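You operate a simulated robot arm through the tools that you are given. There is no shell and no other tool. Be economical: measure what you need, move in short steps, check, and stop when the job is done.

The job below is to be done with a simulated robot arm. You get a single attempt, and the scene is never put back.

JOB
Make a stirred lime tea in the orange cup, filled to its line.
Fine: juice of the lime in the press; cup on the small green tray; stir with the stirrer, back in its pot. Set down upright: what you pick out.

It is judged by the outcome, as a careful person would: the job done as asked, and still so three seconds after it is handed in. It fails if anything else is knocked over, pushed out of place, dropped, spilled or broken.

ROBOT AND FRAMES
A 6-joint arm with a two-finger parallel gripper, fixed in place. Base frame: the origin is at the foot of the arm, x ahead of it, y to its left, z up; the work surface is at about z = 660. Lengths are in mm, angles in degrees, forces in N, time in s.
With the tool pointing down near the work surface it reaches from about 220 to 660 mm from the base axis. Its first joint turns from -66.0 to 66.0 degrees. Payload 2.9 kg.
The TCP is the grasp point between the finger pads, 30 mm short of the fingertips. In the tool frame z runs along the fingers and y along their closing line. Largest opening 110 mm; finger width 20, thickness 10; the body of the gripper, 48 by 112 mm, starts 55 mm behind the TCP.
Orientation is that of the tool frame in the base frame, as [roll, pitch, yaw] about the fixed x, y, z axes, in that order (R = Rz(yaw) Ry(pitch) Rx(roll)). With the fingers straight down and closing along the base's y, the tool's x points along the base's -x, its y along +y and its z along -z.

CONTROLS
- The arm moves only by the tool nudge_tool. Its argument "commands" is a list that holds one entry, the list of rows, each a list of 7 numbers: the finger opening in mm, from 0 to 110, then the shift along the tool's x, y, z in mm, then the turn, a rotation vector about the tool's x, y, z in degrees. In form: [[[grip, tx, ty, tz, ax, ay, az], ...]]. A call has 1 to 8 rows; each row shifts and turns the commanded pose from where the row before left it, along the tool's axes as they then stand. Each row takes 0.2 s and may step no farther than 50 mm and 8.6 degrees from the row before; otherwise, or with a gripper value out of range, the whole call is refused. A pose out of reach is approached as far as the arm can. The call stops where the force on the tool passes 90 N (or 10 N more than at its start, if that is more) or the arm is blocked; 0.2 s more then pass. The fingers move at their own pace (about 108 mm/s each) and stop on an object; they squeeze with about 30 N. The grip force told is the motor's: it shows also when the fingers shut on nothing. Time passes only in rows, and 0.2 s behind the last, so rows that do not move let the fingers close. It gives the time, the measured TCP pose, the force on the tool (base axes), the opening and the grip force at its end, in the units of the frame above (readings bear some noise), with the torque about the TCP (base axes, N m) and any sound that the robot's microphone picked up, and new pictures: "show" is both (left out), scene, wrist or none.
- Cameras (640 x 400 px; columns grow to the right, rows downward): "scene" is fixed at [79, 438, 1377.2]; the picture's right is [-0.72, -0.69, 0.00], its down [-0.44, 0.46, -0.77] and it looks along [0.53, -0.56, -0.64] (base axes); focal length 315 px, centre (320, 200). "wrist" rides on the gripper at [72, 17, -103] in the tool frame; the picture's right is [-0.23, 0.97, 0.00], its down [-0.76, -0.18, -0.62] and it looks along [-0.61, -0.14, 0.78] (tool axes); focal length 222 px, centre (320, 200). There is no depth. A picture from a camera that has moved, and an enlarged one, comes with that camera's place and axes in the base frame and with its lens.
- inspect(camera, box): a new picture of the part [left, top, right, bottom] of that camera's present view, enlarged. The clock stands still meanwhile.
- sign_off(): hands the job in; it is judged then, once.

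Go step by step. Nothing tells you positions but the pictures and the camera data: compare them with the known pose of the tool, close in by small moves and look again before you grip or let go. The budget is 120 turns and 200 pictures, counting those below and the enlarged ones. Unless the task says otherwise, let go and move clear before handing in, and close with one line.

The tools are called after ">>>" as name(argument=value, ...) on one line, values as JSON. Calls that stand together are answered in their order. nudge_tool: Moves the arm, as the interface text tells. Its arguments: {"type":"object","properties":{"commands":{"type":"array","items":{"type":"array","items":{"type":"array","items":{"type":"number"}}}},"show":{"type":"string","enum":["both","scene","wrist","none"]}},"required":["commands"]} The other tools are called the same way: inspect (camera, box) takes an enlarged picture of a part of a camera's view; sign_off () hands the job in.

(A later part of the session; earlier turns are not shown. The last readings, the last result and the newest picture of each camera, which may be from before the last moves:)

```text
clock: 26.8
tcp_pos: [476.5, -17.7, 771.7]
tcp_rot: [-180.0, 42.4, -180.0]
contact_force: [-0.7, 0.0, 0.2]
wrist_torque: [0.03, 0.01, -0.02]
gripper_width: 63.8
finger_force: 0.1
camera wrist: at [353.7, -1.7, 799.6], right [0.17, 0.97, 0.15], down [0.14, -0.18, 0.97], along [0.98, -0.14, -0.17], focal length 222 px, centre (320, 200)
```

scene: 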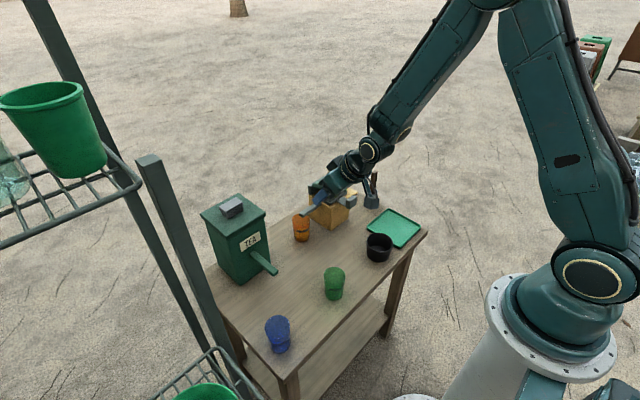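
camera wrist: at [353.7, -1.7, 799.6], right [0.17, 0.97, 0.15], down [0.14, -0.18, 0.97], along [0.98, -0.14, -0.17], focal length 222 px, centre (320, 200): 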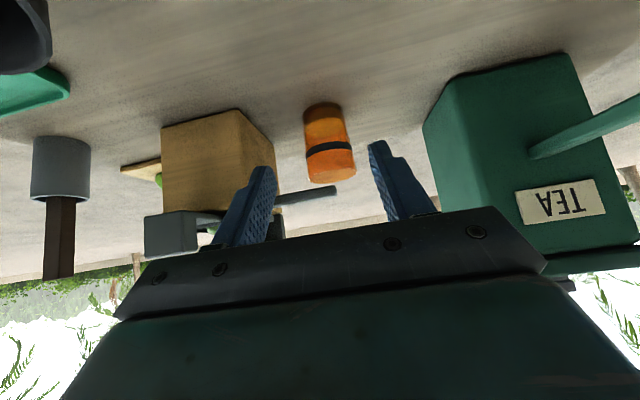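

The cup sits as left. I'll advance along the reverse of the retreat path and grip.

>>> nudge_tool(commands=[[[64, -18.4, -0.5, 31, 0, 0, 0], [64, -18.4, -0.5, 31, 0, 0, 0], [64, 0, 0, 30, 0, 0, 0], [64, 0, 0, 20, 0, 0, 0], [64, 0, 0, 10, 0, 0, 0], [55, 0, 0, 0, 0, 0, 0], [40, 0, 0, 0, 0, 0, 0], [40, 0, 0, 0, 0, 0, 0]]], show="wrist")

>>> inspect(camera="scene", box=[280, 190, 350, 250])

```text
clock: 28.6
tcp_pos: [585.9, -19.0, 707.0]
tcp_rot: [-179.8, 42.4, 180.0]
contact_force: [1.2, 0.2, -0.3]
wrist_torque: [-0.04, -0.03, -0.01]
gripper_width: 49.9
finger_force: 30.2
camera wrist: at [463.8, -3.6, 733.9], right [0.17, 0.97, 0.15], down [0.14, -0.18, 0.97], along [0.98, -0.14, -0.17], focal length 222 px, centre (320, 200)
```

wrist: 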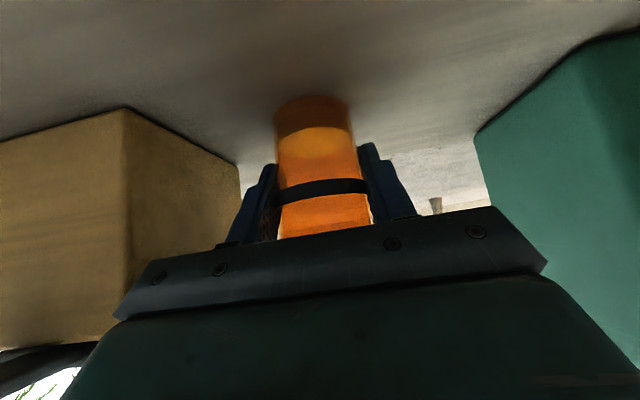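

```text
6.67 times, centred on (315, 220) of scene
camera zoom: at [79.0, 438.0, 1377.2], right [-0.72, -0.69, 0.0], down [-0.44, 0.46, -0.77], along [0.53, -0.56, -0.64], focal length 2101 px, centre (353, 67)
```

zoom: 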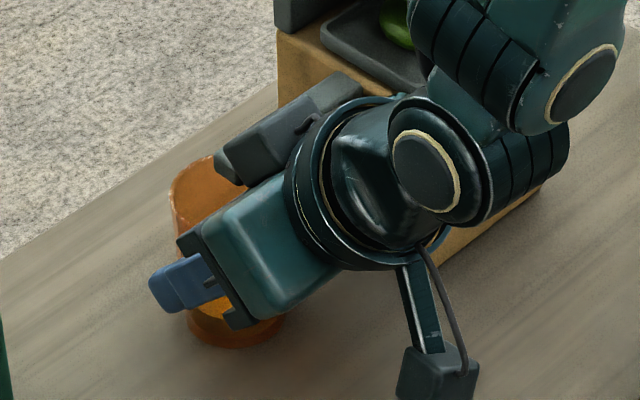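

Gripped again with the juice settled at the bottom. I'll lift 2 mm, slide back out, then raise 50 mm and start toward the dispenser side.

>>> nudge_tool(commands=[[[40, -1.4, 0, -1.5, 0, 0, 0], [40, 14.7, 0, -13.5, 0, 0, 0], [40, 22.1, 0, -20.3, 0, 0, 0], [40, 22.1, 0, -20.3, 0, 0, 0], [40, 5.2, 0, -38.7, 0, 0, 0], [40, 5.2, 0, -38.7, 0, 0, 0], [40, 5, 0, -4.6, 0, 0, 0]]], show="both")

```text
clock: 30.2
tcp_pos: [439.6, -22.0, 757.9]
tcp_rot: [-179.9, 42.5, 180.0]
contact_force: [1.0, 0.1, 0.1]
wrist_torque: [0.0, 0.01, 0.02]
gripper_width: 50.0
finger_force: 30.1
camera wrist: at [317.3, -6.5, 786.4], right [0.17, 0.97, 0.15], down [0.14, -0.18, 0.97], along [0.98, -0.14, -0.17], focal length 222 px, centre (320, 200)
```

scene: 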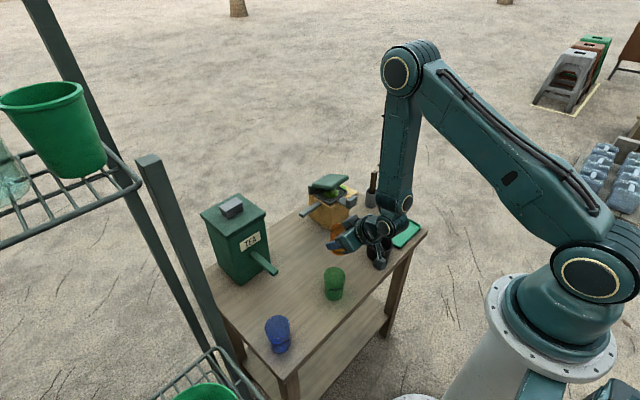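
wrist: 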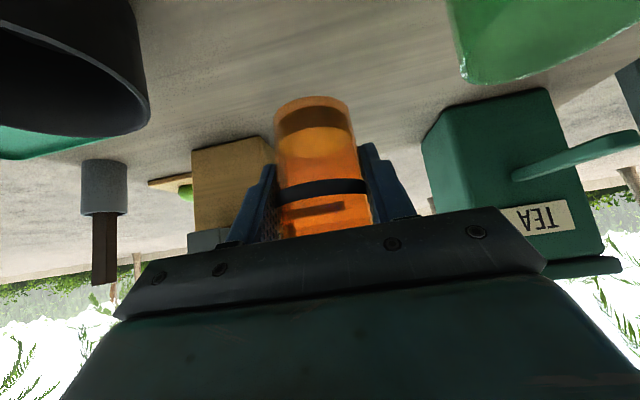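

Clear of everything. I'll translate +y to line up with the dispenser spout.

>>> nudge_tool(commands=[[[40, 0, 25, 0, 0, 0, 0], [40, 0, 38, 0, 0, 0, 0], [40, 0, 38, 0, 0, 0, 0], [40, 0, 38, 0, 0, 0, 0], [40, 0, 30, 0, 0, 0, 0], [40, 0, 16, 0, 0, 0, 0], [40, 0, 0, 0, 0, 0, 0]]], show="both")

>>> inspect(camera="scene", box=[230, 230, 340, 320])

```text
clock: 31.8
tcp_pos: [440.9, 167.0, 755.3]
tcp_rot: [-179.9, 42.4, 180.0]
contact_force: [0.4, 0.8, 0.3]
wrist_torque: [0.01, -0.01, 0.02]
gripper_width: 49.8
finger_force: 29.6
camera wrist: at [318.6, 182.7, 783.7], right [0.17, 0.97, 0.15], down [0.14, -0.18, 0.97], along [0.98, -0.14, -0.17], focal length 222 px, centre (320, 200)
```

scene: 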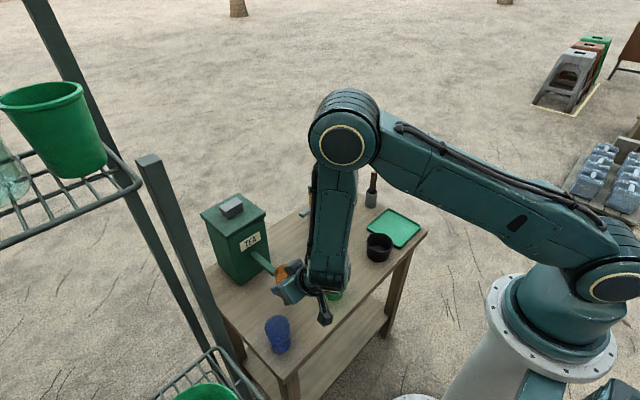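
wrist: 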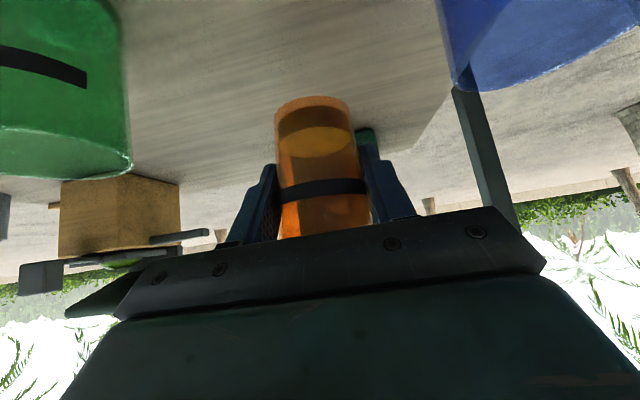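

```text
4.44 times, centred on (285, 275) of scene
camera zoom: at [79.0, 438.0, 1377.2], right [-0.72, -0.69, 0.0], down [-0.44, 0.46, -0.77], along [0.53, -0.56, -0.64], focal length 1401 px, centre (476, -133)
```

zoom: 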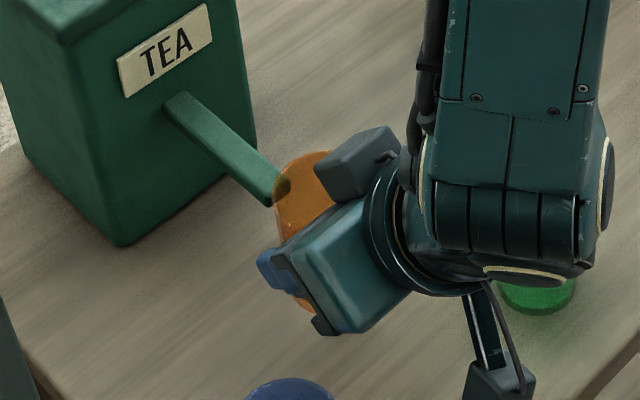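

The cup is aligned, but the gripper would pass close to the blue cup when low. I'll yaw 12° about the vertical so its back swings away, then lower the cup to just above the table in front of the spout.

>>> nudge_tool(commands=[[[40, 0, 0, 0, -4.05, 0, -4.4], [40, 0, 0, 0, -4.05, 0, -4.4], [40, 0, 0, 0, 0, 0, 0]]], show="scene")

```text
clock: 32.6
tcp_pos: [440.4, 165.7, 756.3]
tcp_rot: [-180.0, 42.5, -168.1]
contact_force: [-0.7, -0.6, -0.6]
wrist_torque: [0.0, 0.0, -0.02]
gripper_width: 49.6
finger_force: 29.8
```

scene: 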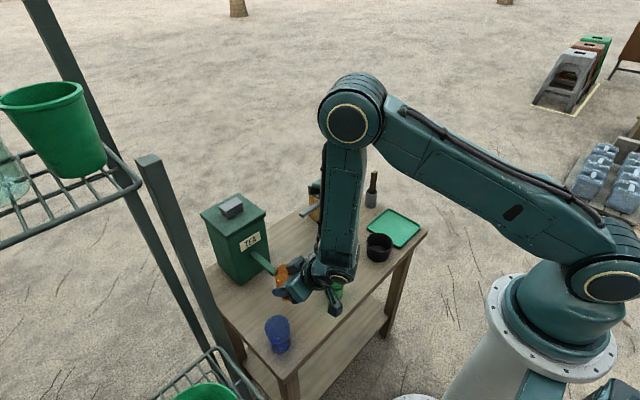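

>>> nudge_tool(commands=[[[40, 9, -0.5, 7.7, 0, 0, 0], [40, 9, -0.5, 7.7, 0, 0, 0], [40, 9, -0.5, 7.7, 0, 0, 0], [40, 9, -0.5, 7.7, 0, 0, 0], [40, 0, 0, 0, 0, 0, 0]]], show="wrist")

>>> inspect(camera="scene", box=[230, 230, 340, 320])

```text
clock: 33.8
tcp_pos: [436.3, 162.6, 709.6]
tcp_rot: [180.0, 42.4, -168.0]
contact_force: [-0.7, -0.9, -0.4]
wrist_torque: [-0.01, 0.04, 0.01]
gripper_width: 49.5
finger_force: 30.2
camera wrist: at [312.7, 153.0, 737.8], right [-0.04, 0.99, 0.15], down [0.17, -0.14, 0.97], along [0.98, 0.06, -0.17], focal length 222 px, centre (320, 200)
```

wrist: 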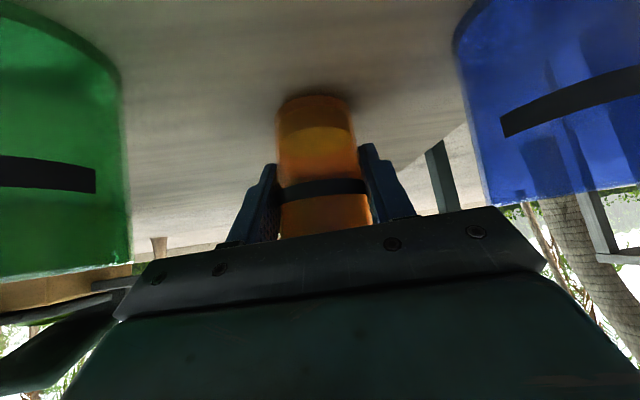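

```text
4.44 times, centred on (285, 275) of scene
camera zoom: at [79.0, 438.0, 1377.2], right [-0.72, -0.69, 0.0], down [-0.44, 0.46, -0.77], along [0.53, -0.56, -0.64], focal length 1401 px, centre (476, -133)
```

zoom: 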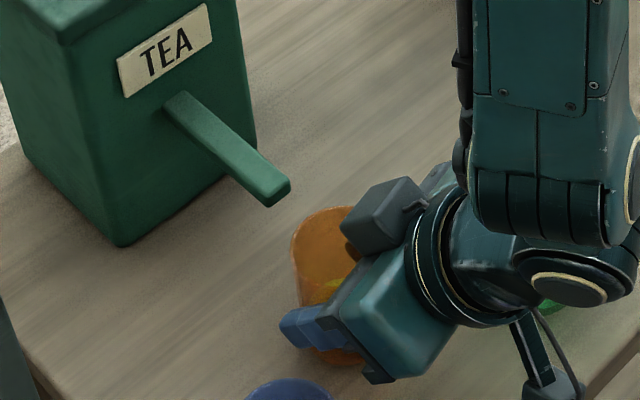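

The rim is below the spout level. I'll slide forward about 46 mm in three steps.

>>> nudge_tool(commands=[[[40, -10.9, -2.5, 10.4, 0, 0, 0], [40, -10.9, -2.5, 10.4, 0, 0, 0], [40, -10.9, -2.5, 10.4, 0, 0, 0], [40, 0, 0, 0, 0, 0, 0]]], show="none")

>>> inspect(camera="scene", box=[230, 230, 340, 320])

```text
clock: 34.8
tcp_pos: [483.0, 165.0, 709.6]
tcp_rot: [-179.9, 42.4, -167.9]
contact_force: [0.6, 0.3, -0.5]
wrist_torque: [-0.01, 0.0, -0.02]
gripper_width: 49.5
finger_force: 30.0
```

```text
4.44 times, centred on (285, 275) of scene
camera zoom: at [79.0, 438.0, 1377.2], right [-0.72, -0.69, 0.0], down [-0.44, 0.46, -0.77], along [0.53, -0.56, -0.64], focal length 1401 px, centre (476, -133)
```

zoom: 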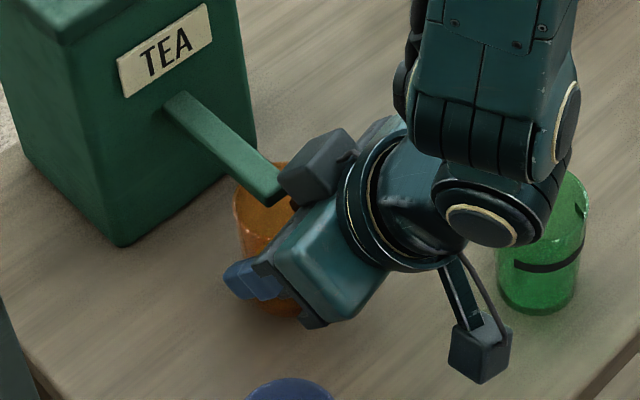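

Spout tip over the cup. I'll set down, release, and back off.

>>> nudge_tool(commands=[[[40, 1.0, 0, 1.1, 0, 0, 0], [40, 0.8, 0, 0.9, 0, 0, 0], [40, 0, 0, 0, 0, 0, 0], [58, 0, 0, 0, 0, 0, 0], [64, 0, 0, 0, 0, 0, 0], [64, 0, 0, -20, 0, 0, 0], [64, 0, 0, -40, 0, 0, 0], [64, 0, 0, -45, 0, 0, 0]]], show="wrist")

>>> inspect(camera="scene", box=[230, 220, 320, 310])

```text
clock: 36.6
tcp_pos: [412.1, 150.3, 788.2]
tcp_rot: [180.0, 42.5, -168.1]
contact_force: [0.1, 0.3, -0.4]
wrist_torque: [-0.03, 0.01, -0.01]
gripper_width: 63.9
finger_force: 0.0
camera wrist: at [288.1, 139.6, 815.5], right [-0.04, 0.99, 0.15], down [0.17, -0.15, 0.97], along [0.98, 0.06, -0.17], focal length 222 px, centre (320, 200)
```

wrist: 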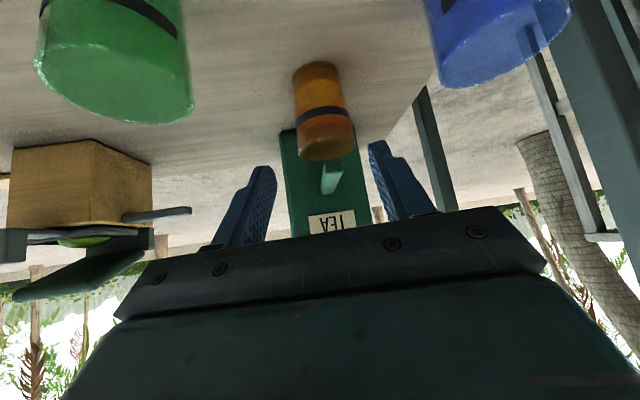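

```text
4.44 times, centred on (275, 265) of scene
camera zoom: at [79.0, 438.0, 1377.2], right [-0.72, -0.69, 0.0], down [-0.44, 0.46, -0.77], along [0.53, -0.56, -0.64], focal length 1401 px, centre (520, -89)
```

zoom: 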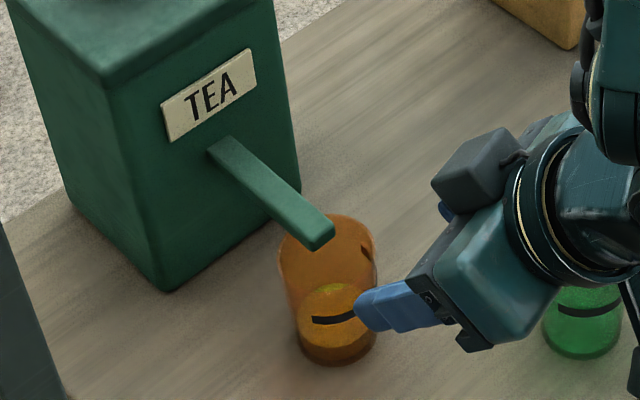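

The cup stands under the tea spout. The gray button top triangulates to about (626,169,890), so I'll close the fingers, rise, and hover over it.

>>> nudge_tool(commands=[[[0, -25.4, 0, -27.6, 0, 0, 0], [0, -25.4, 0, -27.6, 0, 0, 0], [0, -25.4, 0, -27.6, 0, 0, 0], [0, -27.4, 0, -29.8, 0, 0, 0], [0, -28.8, -5.5, 26.4, 0, 0, 0], [0, -28.8, -5.5, 26.4, 0, 0, 0], [0, -28.8, -5.5, 26.4, 0, 0, 0], [0, 0, 0, 0, 0, 0, 0]]], show="both")

>>> inspect(camera="scene", box=[190, 150, 320, 290])

```text
clock: 38.4
tcp_pos: [530.4, 155.7, 936.0]
tcp_rot: [179.9, 42.4, -168.0]
contact_force: [-0.4, -0.2, 0.2]
wrist_torque: [0.0, -0.02, -0.04]
gripper_width: 0.0
finger_force: 30.1
camera wrist: at [408.7, 145.5, 964.0], right [-0.04, 0.99, 0.15], down [0.18, -0.14, 0.97], along [0.98, 0.06, -0.17], focal length 222 px, centre (320, 200)
```

scene: 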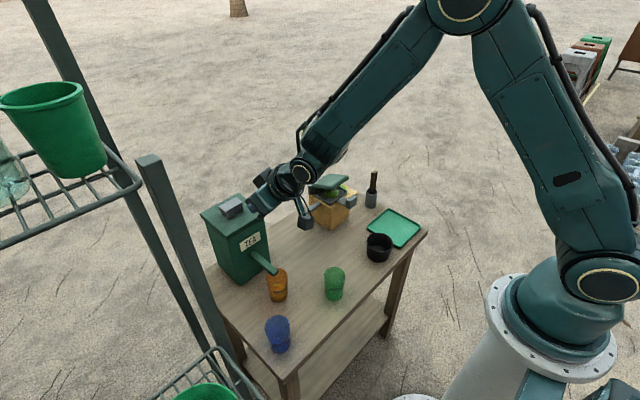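
wrist: 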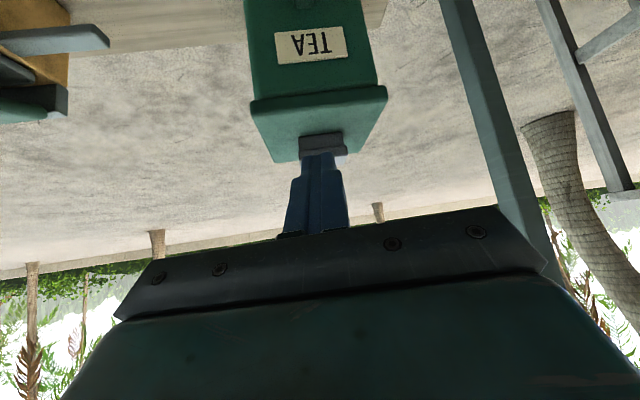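

```text
2.86 times, centred on (255, 220) of scene
camera zoom: at [79.0, 438.0, 1377.2], right [-0.72, -0.69, 0.0], down [-0.44, 0.46, -0.77], along [0.53, -0.56, -0.64], focal length 900 px, centre (506, 143)
```

zoom: 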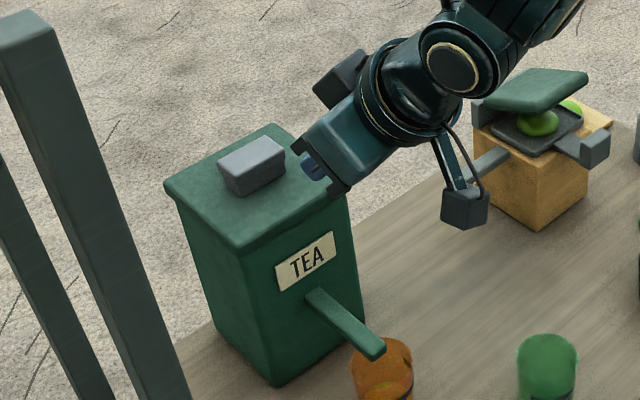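

Alignment with the button is good. I'll move the rest of the way to hover about 10 mm over it.

>>> nudge_tool(commands=[[[0, -27.1, -4, 29, 0, 0, 0], [0, -27.1, -4, 29, 0, 0, 0], [0, 0, 0, 0, 0, 0, 0]]], show="none")

>>> inspect(camera="scene", box=[190, 150, 320, 310])

>>> inspect(camera="wrist", box=[240, 60, 400, 220])

```text
clock: 39.2
tcp_pos: [610.7, 164.8, 930.8]
tcp_rot: [180.0, 42.3, -168.0]
contact_force: [0.4, -1.4, -0.1]
wrist_torque: [-0.02, -0.03, 0.02]
gripper_width: 0.1
finger_force: 30.2
```

```text
2.50 times, centred on (255, 230) of scene
camera zoom: at [79.0, 438.0, 1377.2], right [-0.72, -0.69, 0.0], down [-0.44, 0.46, -0.77], along [0.53, -0.56, -0.64], focal length 788 px, centre (482, 125)
```

zoom: 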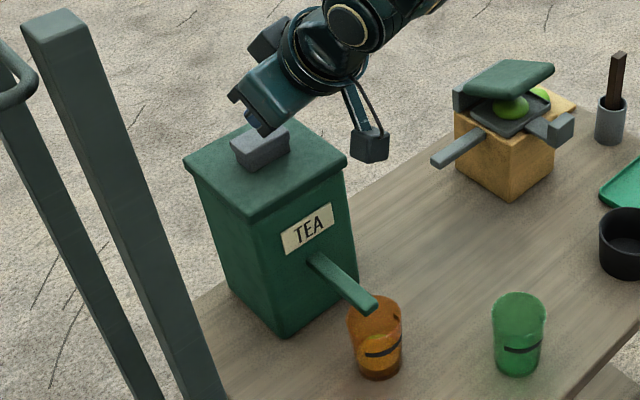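

```text
2.50 times, centred on (320, 140) of wrist
camera zoom: at [487.1, 155.4, 959.0], right [-0.04, 0.99, 0.15], down [0.18, -0.14, 0.97], along [0.98, 0.06, -0.17], focal length 555 px, centre (320, 350)
```

zoom: 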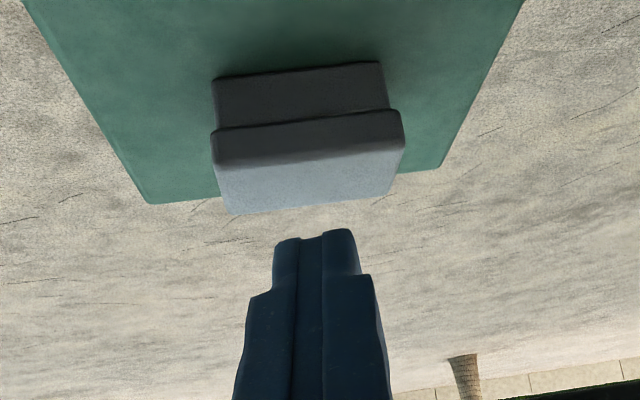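

Fingertips are centred above the button. I'll come down in small steps to find contact.

>>> nudge_tool(commands=[[[0, 2.7, 0, 2.95, 0, 0, 0], [0, 2.7, 0, 2.95, 0, 0, 0]]], show="none")

>>> inspect(camera="wrist", box=[240, 60, 400, 220])

```text
clock: 39.8
tcp_pos: [610.0, 165.2, 922.5]
tcp_rot: [-179.9, 42.4, -168.0]
contact_force: [-0.9, -0.2, 0.3]
wrist_torque: [-0.01, -0.01, 0.0]
gripper_width: 0.0
finger_force: 30.2
```

```text
2.50 times, centred on (320, 140) of wrist
camera zoom: at [486.4, 156.3, 950.7], right [-0.04, 0.99, 0.15], down [0.18, -0.14, 0.97], along [0.98, 0.06, -0.17], focal length 555 px, centre (320, 350)
```

zoom: 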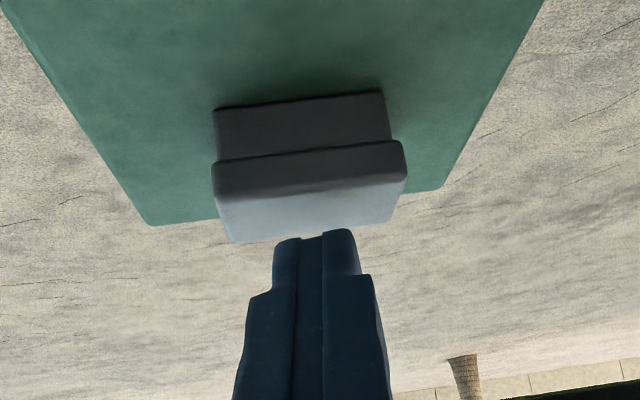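

>>> nudge_tool(commands=[[[0, 2.0, 0, 2.2, 0, 0, 0]]], show="none")

>>> inspect(camera="scene", box=[250, 240, 320, 310])

```text
clock: 40.2
tcp_pos: [609.1, 166.7, 920.6]
tcp_rot: [180.0, 42.4, -167.9]
contact_force: [-0.2, -0.3, 0.7]
wrist_torque: [-0.02, -0.03, -0.02]
gripper_width: 0.0
finger_force: 30.3
```

```text
5.71 times, centred on (285, 275) of scene
camera zoom: at [79.0, 438.0, 1377.2], right [-0.72, -0.69, 0.0], down [-0.44, 0.46, -0.77], along [0.53, -0.56, -0.64], focal length 1801 px, centre (520, -229)
```

zoom: 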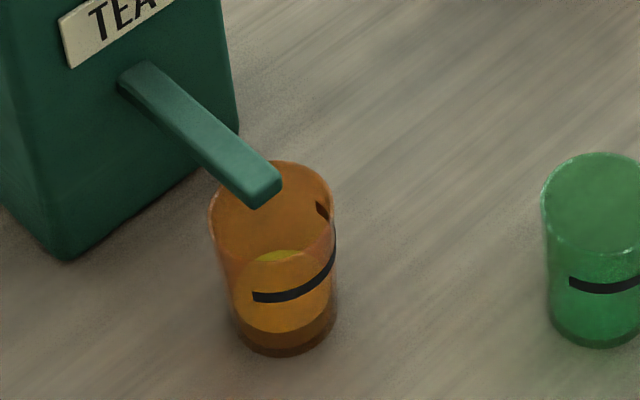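

>>> nudge_tool(commands=[[[0, 1.7, 0, 1.85, 0, 0, 0]]], show="none")

>>> inspect(camera="scene", box=[250, 240, 320, 310])

```text
clock: 40.6
tcp_pos: [610.0, 166.7, 917.3]
tcp_rot: [179.9, 42.4, -168.0]
contact_force: [0.4, 0.2, 0.3]
wrist_torque: [0.01, 0.03, 0.0]
gripper_width: 0.2
finger_force: 30.1
```

```text
5.71 times, centred on (285, 275) of scene
camera zoom: at [79.0, 438.0, 1377.2], right [-0.72, -0.69, 0.0], down [-0.44, 0.46, -0.77], along [0.53, -0.56, -0.64], focal length 1801 px, centre (520, -229)
```

zoom: 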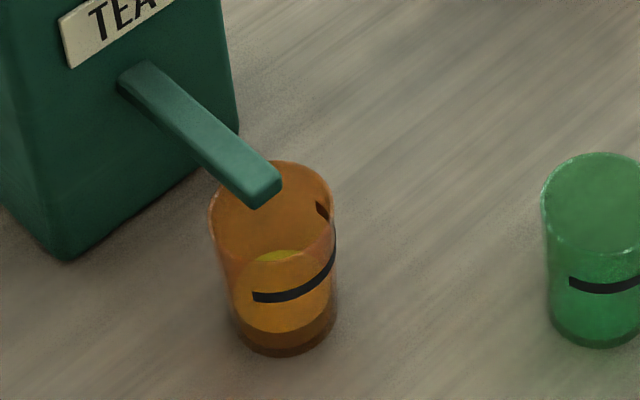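

No contact yet; a little further.

>>> nudge_tool(commands=[[[0, 1.7, 0, 1.85, 0, 0, 0]]], show="none")

>>> inspect(camera="wrist", box=[240, 60, 400, 220])

```text
clock: 41.0
tcp_pos: [608.7, 168.3, 916.3]
tcp_rot: [179.9, 42.4, -168.1]
contact_force: [0.5, -0.5, 1.5]
wrist_torque: [-0.04, -0.03, 0.02]
gripper_width: 0.0
finger_force: 30.0
```

```text
2.50 times, centred on (320, 140) of wrist
camera zoom: at [486.7, 157.3, 942.4], right [-0.04, 0.99, 0.15], down [0.17, -0.14, 0.97], along [0.98, 0.06, -0.17], focal length 555 px, centre (320, 350)
```

zoom: 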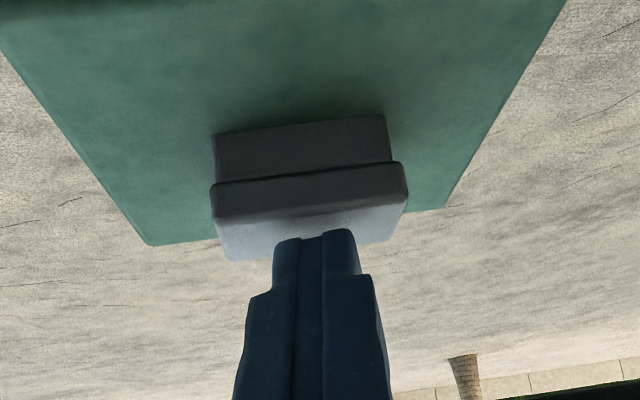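

>>> nudge_tool(commands=[[[0, 1.7, 0, 1.85, 0, 0, 0]]], show="none")

>>> inspect(camera="scene", box=[250, 240, 320, 310])

```text
clock: 41.4
tcp_pos: [610.0, 168.2, 913.0]
tcp_rot: [180.0, 42.4, -168.0]
contact_force: [0.6, -1.0, 2.3]
wrist_torque: [0.02, -0.06, -0.02]
gripper_width: 0.1
finger_force: 30.3
```

```text
5.71 times, centred on (285, 275) of scene
camera zoom: at [79.0, 438.0, 1377.2], right [-0.72, -0.69, 0.0], down [-0.44, 0.46, -0.77], along [0.53, -0.56, -0.64], focal length 1801 px, centre (520, -229)
```

zoom: 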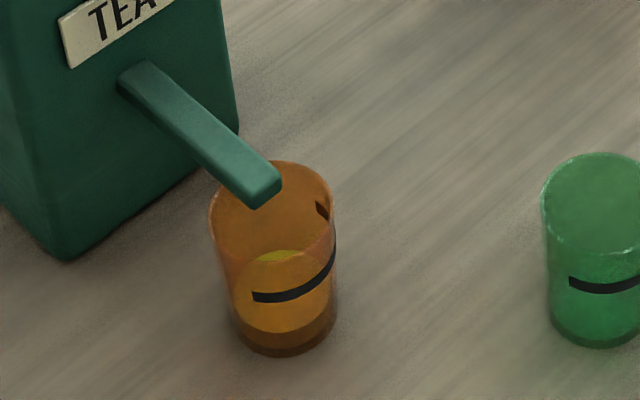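

Light contact (2 N) and a springy button. I'll continue.

>>> nudge_tool(commands=[[[0, 1.4, 0, 1.5, 0, 0, 0]]], show="none")

>>> inspect(camera="scene", box=[250, 240, 320, 310])

```text
clock: 41.8
tcp_pos: [610.1, 166.8, 910.3]
tcp_rot: [180.0, 42.5, -168.1]
contact_force: [1.0, 0.3, 2.0]
wrist_torque: [0.04, -0.03, 0.0]
gripper_width: 0.0
finger_force: 29.9
```

```text
5.71 times, centred on (285, 275) of scene
camera zoom: at [79.0, 438.0, 1377.2], right [-0.72, -0.69, 0.0], down [-0.44, 0.46, -0.77], along [0.53, -0.56, -0.64], focal length 1801 px, centre (520, -229)
```

zoom: 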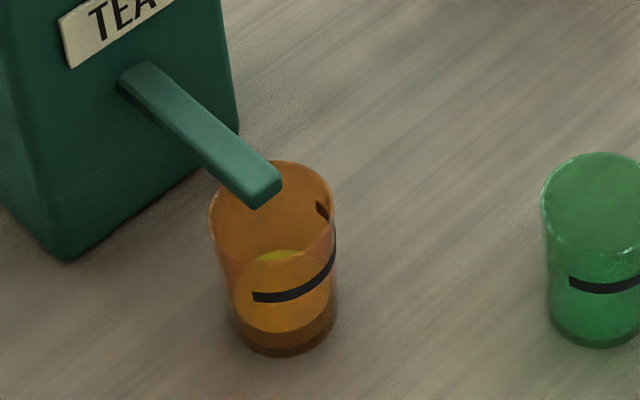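

>>> nudge_tool(commands=[[[0, 1.4, 0, 1.5, 0, 0, 0]]], show="none")

>>> inspect(camera="scene", box=[250, 240, 320, 310])

```text
clock: 42.2
tcp_pos: [609.4, 166.8, 909.0]
tcp_rot: [-179.9, 42.6, -168.0]
contact_force: [0.7, 1.5, 2.8]
wrist_torque: [0.0, -0.04, -0.01]
gripper_width: 0.0
finger_force: 30.0
```

```text
5.71 times, centred on (285, 275) of scene
camera zoom: at [79.0, 438.0, 1377.2], right [-0.72, -0.69, 0.0], down [-0.44, 0.46, -0.77], along [0.53, -0.56, -0.64], focal length 1801 px, centre (520, -229)
```

zoom: 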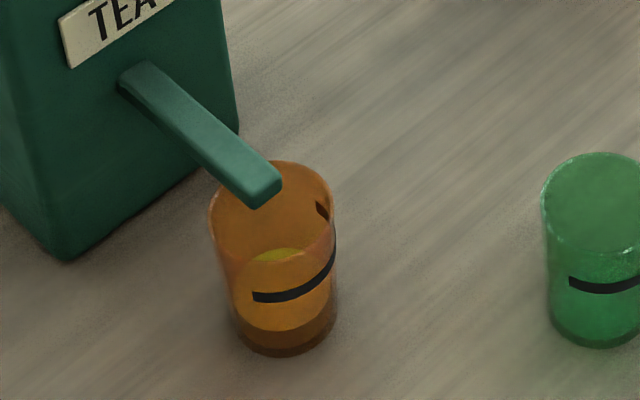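

The level may be rising. I'll hold one beat to see whether tea flows at this depth.

>>> nudge_tool(commands=[[[0, 0, 0, 0, 0, 0, 0]]], show="none")

>>> inspect(camera="scene", box=[250, 240, 320, 310])

```text
clock: 42.6
tcp_pos: [610.4, 167.3, 909.1]
tcp_rot: [-179.9, 42.5, -167.9]
contact_force: [0.2, 1.3, 3.1]
wrist_torque: [0.06, -0.05, 0.03]
gripper_width: 0.0
finger_force: 30.3
```

```text
5.71 times, centred on (285, 275) of scene
camera zoom: at [79.0, 438.0, 1377.2], right [-0.72, -0.69, 0.0], down [-0.44, 0.46, -0.77], along [0.53, -0.56, -0.64], focal length 1801 px, centre (520, -229)
```

zoom: 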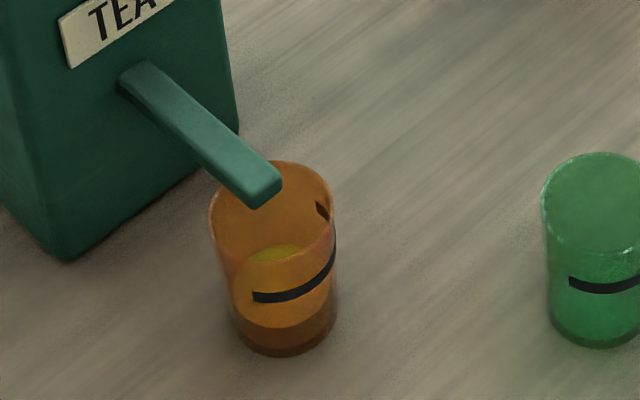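

Tea is flowing slowly, about 10 px/s, with about 30 px left to the line. I'll hold for another second and re-measure.

>>> nudge_tool(commands=[[[0, 0, 0, 0, 0, 0, 0], [0, 0, 0, 0, 0, 0, 0], [0, 0, 0, 0, 0, 0, 0], [0, 0, 0, 0, 0, 0, 0]]], show="none")

>>> inspect(camera="scene", box=[260, 255, 310, 305])

```text
clock: 43.6
tcp_pos: [609.7, 166.5, 908.7]
tcp_rot: [-180.0, 42.5, -168.0]
contact_force: [0.3, 0.9, 2.8]
wrist_torque: [0.02, -0.05, -0.01]
gripper_width: 0.0
finger_force: 29.9
```

```text
8.00 times, centred on (285, 280) of scene
camera zoom: at [79.0, 438.0, 1377.2], right [-0.72, -0.69, 0.0], down [-0.44, 0.46, -0.77], along [0.53, -0.56, -0.64], focal length 2521 px, centre (600, -440)
```

zoom: 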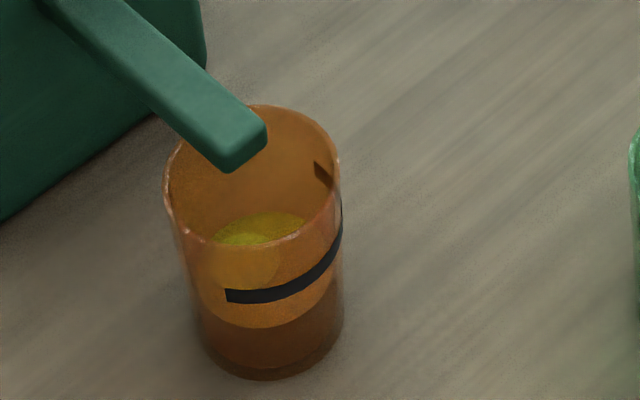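

Still about 30 px (in this zoom) below the line, rising about 11 px/s. I'll hold about 1.6 s more.

>>> nudge_tool(commands=[[[0, 0, 0, 0, 0, 0, 0], [0, 0, 0, 0, 0, 0, 0], [0, 0, 0, 0, 0, 0, 0], [0, 0, 0, 0, 0, 0, 0], [0, 0, 0, 0, 0, 0, 0], [0, 0, 0, 0, 0, 0, 0], [0, 0, 0, 0, 0, 0, 0]]], show="none")

>>> inspect(camera="scene", box=[260, 255, 310, 305])

```text
clock: 45.2
tcp_pos: [609.1, 167.1, 909.9]
tcp_rot: [180.0, 42.6, -167.9]
contact_force: [-0.4, 0.5, 2.9]
wrist_torque: [0.04, -0.02, 0.02]
gripper_width: 0.0
finger_force: 30.1
```

```text
8.00 times, centred on (285, 280) of scene
camera zoom: at [79.0, 438.0, 1377.2], right [-0.72, -0.69, 0.0], down [-0.44, 0.46, -0.77], along [0.53, -0.56, -0.64], focal length 2521 px, centre (600, -440)
```

zoom: 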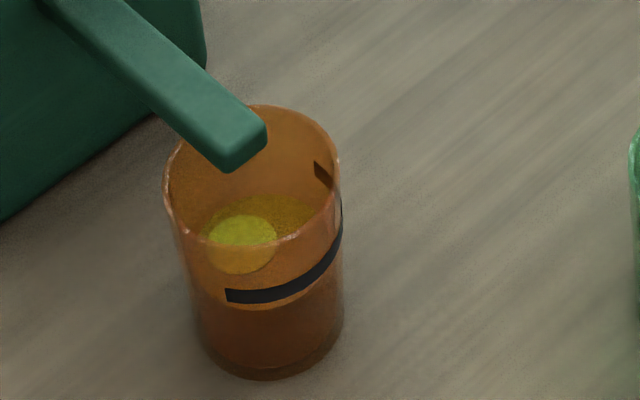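

The surface edge is about 12 px below the line's middle, so about 1 s more. I'll hold 0.4 s, then release the button and look.

>>> nudge_tool(commands=[[[0, 0, 0, 0, 0, 0, 0], [0, 0, 0, 0, 0, 0, 0], [0, -5.4, 0, -5.9, 0, 0, 0]]], show="none")

>>> inspect(camera="scene", box=[270, 270, 305, 305])

```text
clock: 46.0
tcp_pos: [607.8, 166.0, 916.5]
tcp_rot: [180.0, 42.3, -168.0]
contact_force: [0.9, -0.1, 1.0]
wrist_torque: [0.03, 0.04, 0.0]
gripper_width: 0.0
finger_force: 29.9
```

```text
11.43 times, centred on (288, 288) of scene
camera zoom: at [79.0, 438.0, 1377.2], right [-0.72, -0.69, 0.0], down [-0.44, 0.46, -0.77], along [0.53, -0.56, -0.64], focal length 3602 px, centre (691, -800)
```

zoom: 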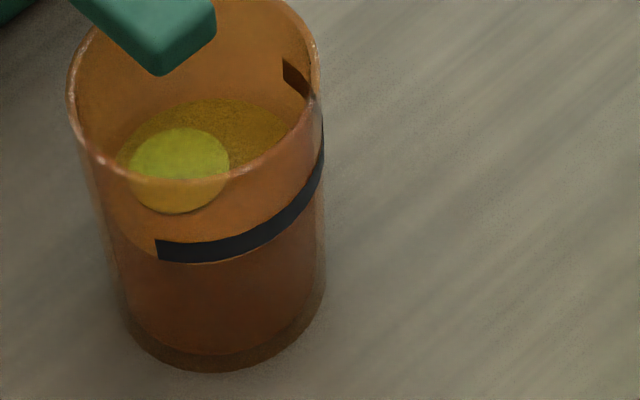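

The button is released with the surface apparently near the line. Parallax matters here, so I'll enlarge the settled surface for a careful estimate.

>>> nudge_tool(commands=[[[0, -1.4, 0, -1.5, 0, 0, 0], [0, 0, 0, 0, 0, 0, 0]]], show="none")

>>> inspect(camera="scene", box=[273, 268, 301, 304])

```text
clock: 46.6
tcp_pos: [608.2, 166.1, 917.3]
tcp_rot: [-180.0, 42.4, -168.1]
contact_force: [-0.9, -0.5, -0.3]
wrist_torque: [-0.01, -0.01, -0.06]
gripper_width: 0.0
finger_force: 30.4
```

```text
11.11 times, centred on (287, 286) of scene
camera zoom: at [79.0, 438.0, 1377.2], right [-0.72, -0.69, 0.0], down [-0.44, 0.46, -0.77], along [0.53, -0.56, -0.64], focal length 3501 px, centre (687, -756)
```

zoom: 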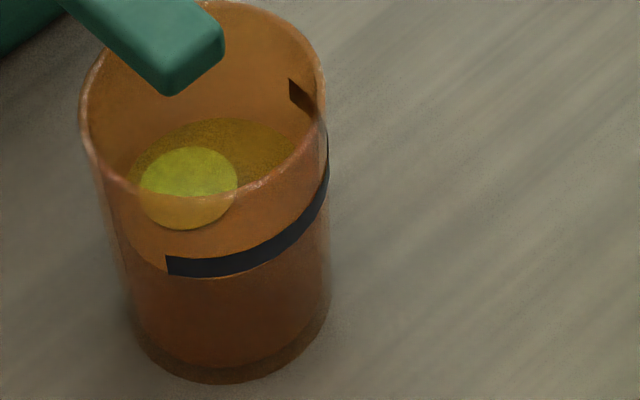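

I estimate the surface at about z=703 against the line at about 711, rising about 7 mm/s while pressed. I'll press for about 0.75 s and re-check.

>>> nudge_tool(commands=[[[0, 5.6, 0, 6.1, 0, 0, 0], [0, 0, 0, 0, 0, 0, 0], [0, 0, 0, 0, 0, 0, 0], [0, 0, 0, 0, 0, 0, 0], [0, -5.6, 0, -6.1, 0, 0, 0], [0, 0, 0, 0, 0, 0, 0], [0, 0, 0, 0, 0, 0, 0]]], show="none")

>>> inspect(camera="scene", box=[273, 268, 301, 304])

```text
clock: 48.2
tcp_pos: [608.7, 166.7, 916.6]
tcp_rot: [-180.0, 42.4, -168.0]
contact_force: [0.0, -0.5, 0.5]
wrist_torque: [0.01, 0.03, 0.03]
gripper_width: 0.1
finger_force: 29.8
```

```text
11.11 times, centred on (287, 286) of scene
camera zoom: at [79.0, 438.0, 1377.2], right [-0.72, -0.69, 0.0], down [-0.44, 0.46, -0.77], along [0.53, -0.56, -0.64], focal length 3501 px, centre (687, -756)
```

zoom: 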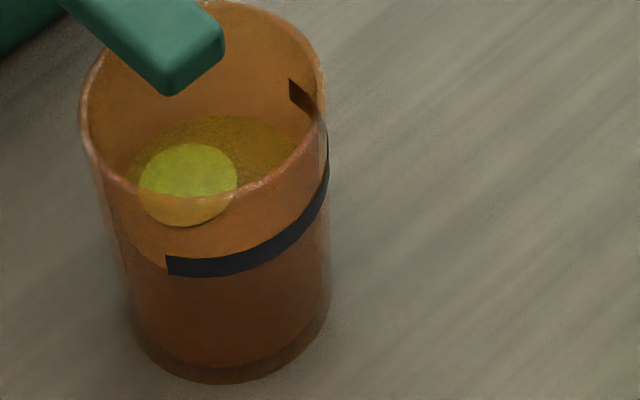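

The surface only rose about 1 mm because that press was about 2 mm too shallow. Now pressing to the earlier depth for about 0.6 s.

>>> nudge_tool(commands=[[[0, 6.8, 0, 7.4, 0, 0, 0], [0, 0, 0, 0, 0, 0, 0], [0, 0, 0, 0, 0, 0, 0], [0, 0, 0, 0, 0, 0, 0], [0, -6.8, 0, -7.4, 0, 0, 0], [0, 0, 0, 0, 0, 0, 0], [0, 0, 0, 0, 0, 0, 0]]], show="none")

>>> inspect(camera="scene", box=[273, 268, 301, 304])

```text
clock: 49.8
tcp_pos: [609.3, 166.2, 918.2]
tcp_rot: [179.9, 42.3, -168.1]
contact_force: [-0.2, 0.7, -0.2]
wrist_torque: [0.0, 0.0, 0.0]
gripper_width: 0.0
finger_force: 30.0
heard: click
```

```text
11.11 times, centred on (287, 286) of scene
camera zoom: at [79.0, 438.0, 1377.2], right [-0.72, -0.69, 0.0], down [-0.44, 0.46, -0.77], along [0.53, -0.56, -0.64], focal length 3501 px, centre (687, -756)
```

zoom: 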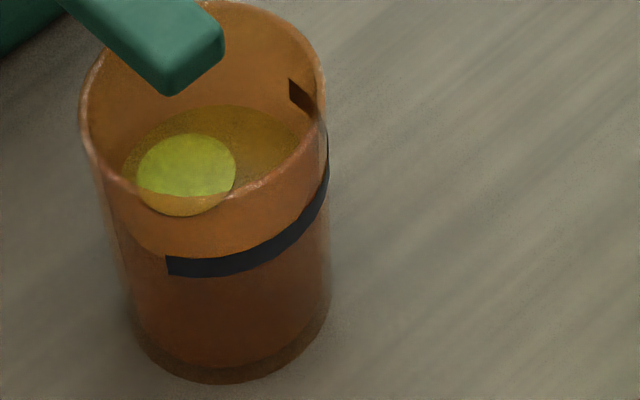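

Now about 708 by my estimate, with the line's middle near 711. One more short press of about 0.35 s.

>>> nudge_tool(commands=[[[0, 6.8, 0, 7.4, 0, 0, 0], [0, 0, 0, 0, 0, 0, 0], [0, -6.8, 0, -7.4, 0, 0, 0], [0, 0, 0, 0, 0, 0, 0], [0, 0, 0, 0, 0, 0, 0]]], show="none")

>>> inspect(camera="scene", box=[273, 268, 301, 304])

```text
clock: 51.0
tcp_pos: [609.0, 166.2, 916.6]
tcp_rot: [-180.0, 42.4, -168.0]
contact_force: [-0.1, -0.4, 0.8]
wrist_torque: [-0.01, 0.0, -0.03]
gripper_width: 0.0
finger_force: 30.0
heard: click
```

```text
11.11 times, centred on (287, 286) of scene
camera zoom: at [79.0, 438.0, 1377.2], right [-0.72, -0.69, 0.0], down [-0.44, 0.46, -0.77], along [0.53, -0.56, -0.64], focal length 3501 px, centre (687, -756)
```

zoom: 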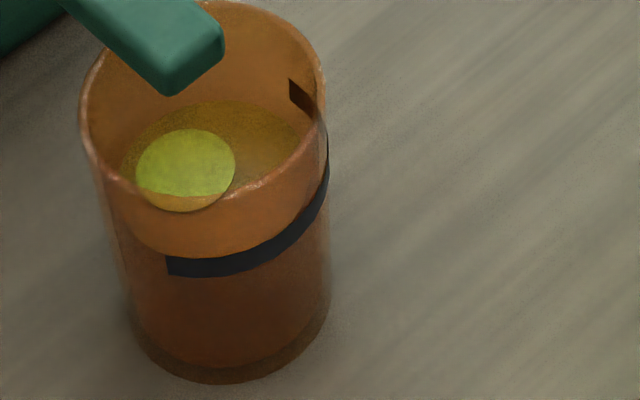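

The surface now meets the line. I'll retreat along the reverse path to look at the cup side-on through the wrist camera and fetch it.

>>> nudge_tool(commands=[[[0, -8.8, 0, -9.6, 0, 0, 0], [0, 27.1, 4, -29, 0, 0, 0], [0, 27.1, 4, -29, 0, 0, 0], [0, 28.8, 5.5, -26.4, 0, 0, 0], [20, 28.8, 5.5, -26.4, 0, 0, 0], [40, 28.8, 5.5, -26.4, 0, 0, 0], [64, 25.4, 0, 27.6, 0, 0, 0], [64, 25.4, 0, 27.6, 0, 0, 0]]], show="none")

>>> nudge_tool(commands=[[[64, 25.4, 0, 27.6, 0, 0, 0], [64, 25.4, 0, 27.6, 0, 0, 0], [64, 0, 0, 0, 0, 0, 0]]], show="wrist")

>>> inspect(camera="wrist", box=[270, 40, 380, 170])

```text
clock: 52.8
tcp_pos: [410.7, 150.6, 862.1]
tcp_rot: [179.9, 42.6, -168.1]
contact_force: [-0.5, -0.5, 0.7]
wrist_torque: [-0.03, -0.03, 0.04]
gripper_width: 63.8
finger_force: 0.0
```

```text
clock: 53.6
tcp_pos: [410.4, 150.0, 789.4]
tcp_rot: [179.9, 42.5, -168.0]
contact_force: [-0.6, 0.4, 0.6]
wrist_torque: [0.0, 0.0, 0.02]
gripper_width: 64.1
finger_force: 0.0
camera wrist: at [287.2, 140.2, 816.2], right [-0.04, 0.99, 0.15], down [0.17, -0.14, 0.97], along [0.98, 0.06, -0.17], focal length 222 px, centre (320, 200)
```

wrist: 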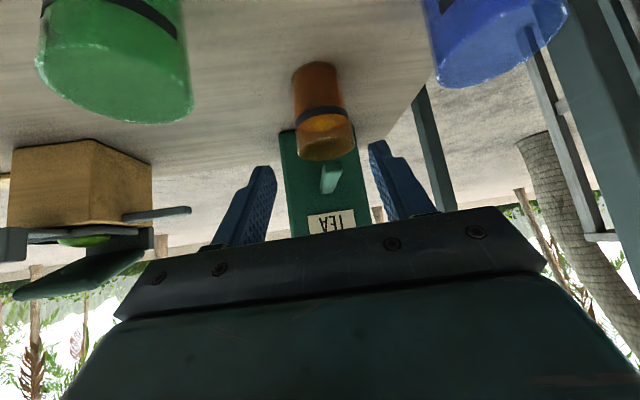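

```text
3.08 times, centred on (325, 105) of wrist
camera zoom: at [287.2, 140.2, 816.2], right [-0.04, 0.99, 0.15], down [0.17, -0.14, 0.97], along [0.98, 0.06, -0.17], focal length 684 px, centre (305, 492)
```

zoom: 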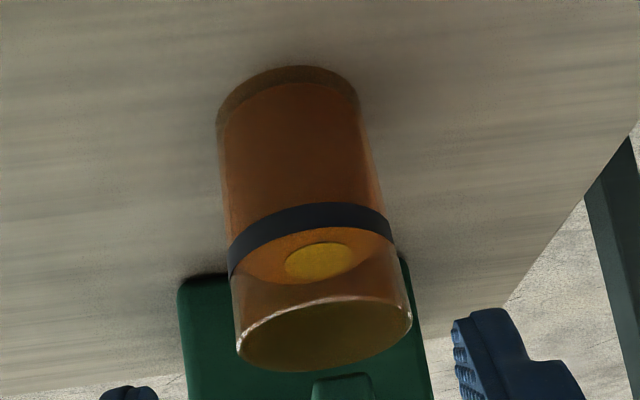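

Consistent with level at the line. I'll advance to the grip pose and look from nearly level.

>>> nudge_tool(commands=[[[64, 0, 0, 45, 0, 0, 0], [64, 0, 0, 35, 0, 0, 0], [64, 0, 0, 17, 0, 0, 0], [64, 0, 0, 9, 0, 0, 0], [64, 0, 0, 0, 0, 0, 0]]], show="wrist")

>>> inspect(camera="wrist", box=[260, 80, 390, 250])

>>> inspect(camera="scene", box=[240, 240, 320, 320])

```text
clock: 54.8
tcp_pos: [481.8, 163.9, 710.4]
tcp_rot: [-179.9, 42.4, -168.0]
contact_force: [-0.2, -0.9, -0.1]
wrist_torque: [-0.01, -0.03, 0.01]
gripper_width: 64.0
finger_force: 0.0
camera wrist: at [358.4, 154.5, 738.4], right [-0.04, 0.99, 0.15], down [0.18, -0.14, 0.97], along [0.98, 0.06, -0.17], focal length 222 px, centre (320, 200)
```

wrist: 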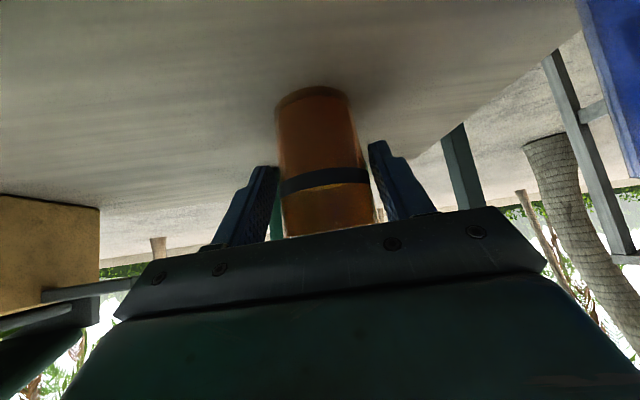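

```text
2.35 times, centred on (325, 165) of wrist
camera zoom: at [358.4, 154.5, 738.4], right [-0.04, 0.99, 0.15], down [0.18, -0.14, 0.97], along [0.98, 0.06, -0.17], focal length 523 px, centre (308, 282)
```

zoom: 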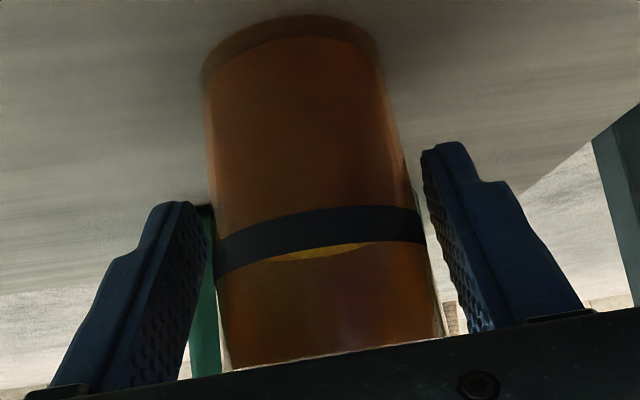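

```text
5.00 times, centred on (280, 280) of scene
camera zoom: at [79.0, 438.0, 1377.2], right [-0.72, -0.69, 0.0], down [-0.44, 0.46, -0.77], along [0.53, -0.56, -0.64], focal length 1576 px, centre (520, -200)
```

zoom: 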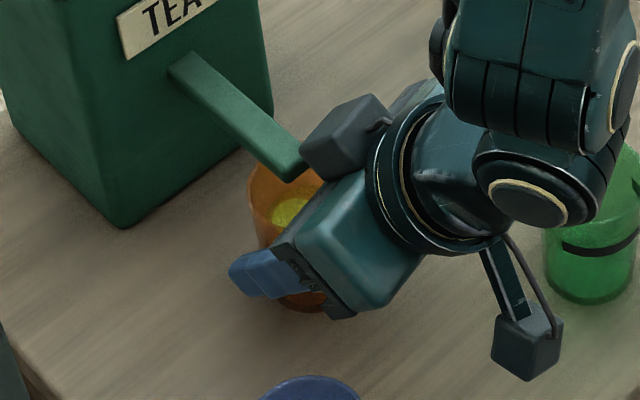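

From level, the surface appears at or just under the line's upper edge. I'll zoom once more to be precise before gripping.

>>> inspect(camera="wrist", box=[300, 160, 345, 200])

```text
10.00 times, centred on (322, 180) of wrist
camera zoom: at [358.4, 154.5, 738.4], right [-0.04, 0.99, 0.15], down [0.18, -0.14, 0.97], along [0.98, 0.06, -0.17], focal length 2221 px, centre (295, 400)
```

zoom: 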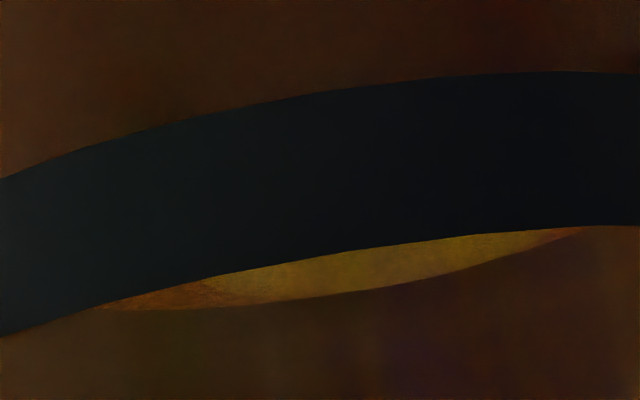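

The level view puts the surface at about z≈706 and the line's middle at about 710, so it is about 4 mm short. I'll go back and give one more short press.

>>> nudge_tool(commands=[[[64, 0, 0, -26, 0, 0, 0], [64, 0, 0, -40, 0, 0, 0], [40, 0, 0, -40, 0, 0, 0], [0, -25.4, 0, -27.6, 0, 0, 0], [0, -25.4, 0, -27.6, 0, 0, 0], [0, -25.4, 0, -27.6, 0, 0, 0], [0, -25.4, 0, -27.6, 0, 0, 0], [0, -28.8, -5.5, 26.4, 0, 0, 0]]], show="none")

>>> nudge_tool(commands=[[[0, -28.8, -5.5, 26.4, 0, 0, 0], [0, -28.8, -5.5, 26.4, 0, 0, 0], [0, -27.1, -4, 29, 0, 0, 0], [0, -27.1, -4, 29, 0, 0, 0], [0, 8.8, 0, 9.6, 0, 0, 0], [0, 0, 0, 0, 0, 0, 0]]], show="none")

>>> inspect(camera="scene", box=[190, 170, 320, 310])

```text
clock: 56.6
tcp_pos: [452.9, 152.8, 939.3]
tcp_rot: [-180.0, 42.4, -167.9]
contact_force: [-0.6, 0.4, -0.1]
wrist_torque: [0.0, 0.01, 0.02]
gripper_width: 0.0
finger_force: 29.2
```

```text
clock: 58.0
tcp_pos: [609.6, 167.4, 917.9]
tcp_rot: [179.9, 42.4, -168.0]
contact_force: [-0.1, 0.1, 0.6]
wrist_torque: [0.0, 0.01, 0.02]
gripper_width: 0.2
finger_force: 30.1
```

```text
2.86 times, centred on (255, 240) of scene
camera zoom: at [79.0, 438.0, 1377.2], right [-0.72, -0.69, 0.0], down [-0.44, 0.46, -0.77], along [0.53, -0.56, -0.64], focal length 900 px, centre (506, 86)
```

zoom: 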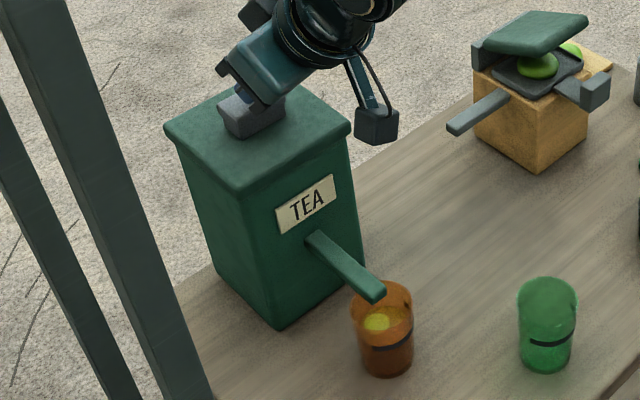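

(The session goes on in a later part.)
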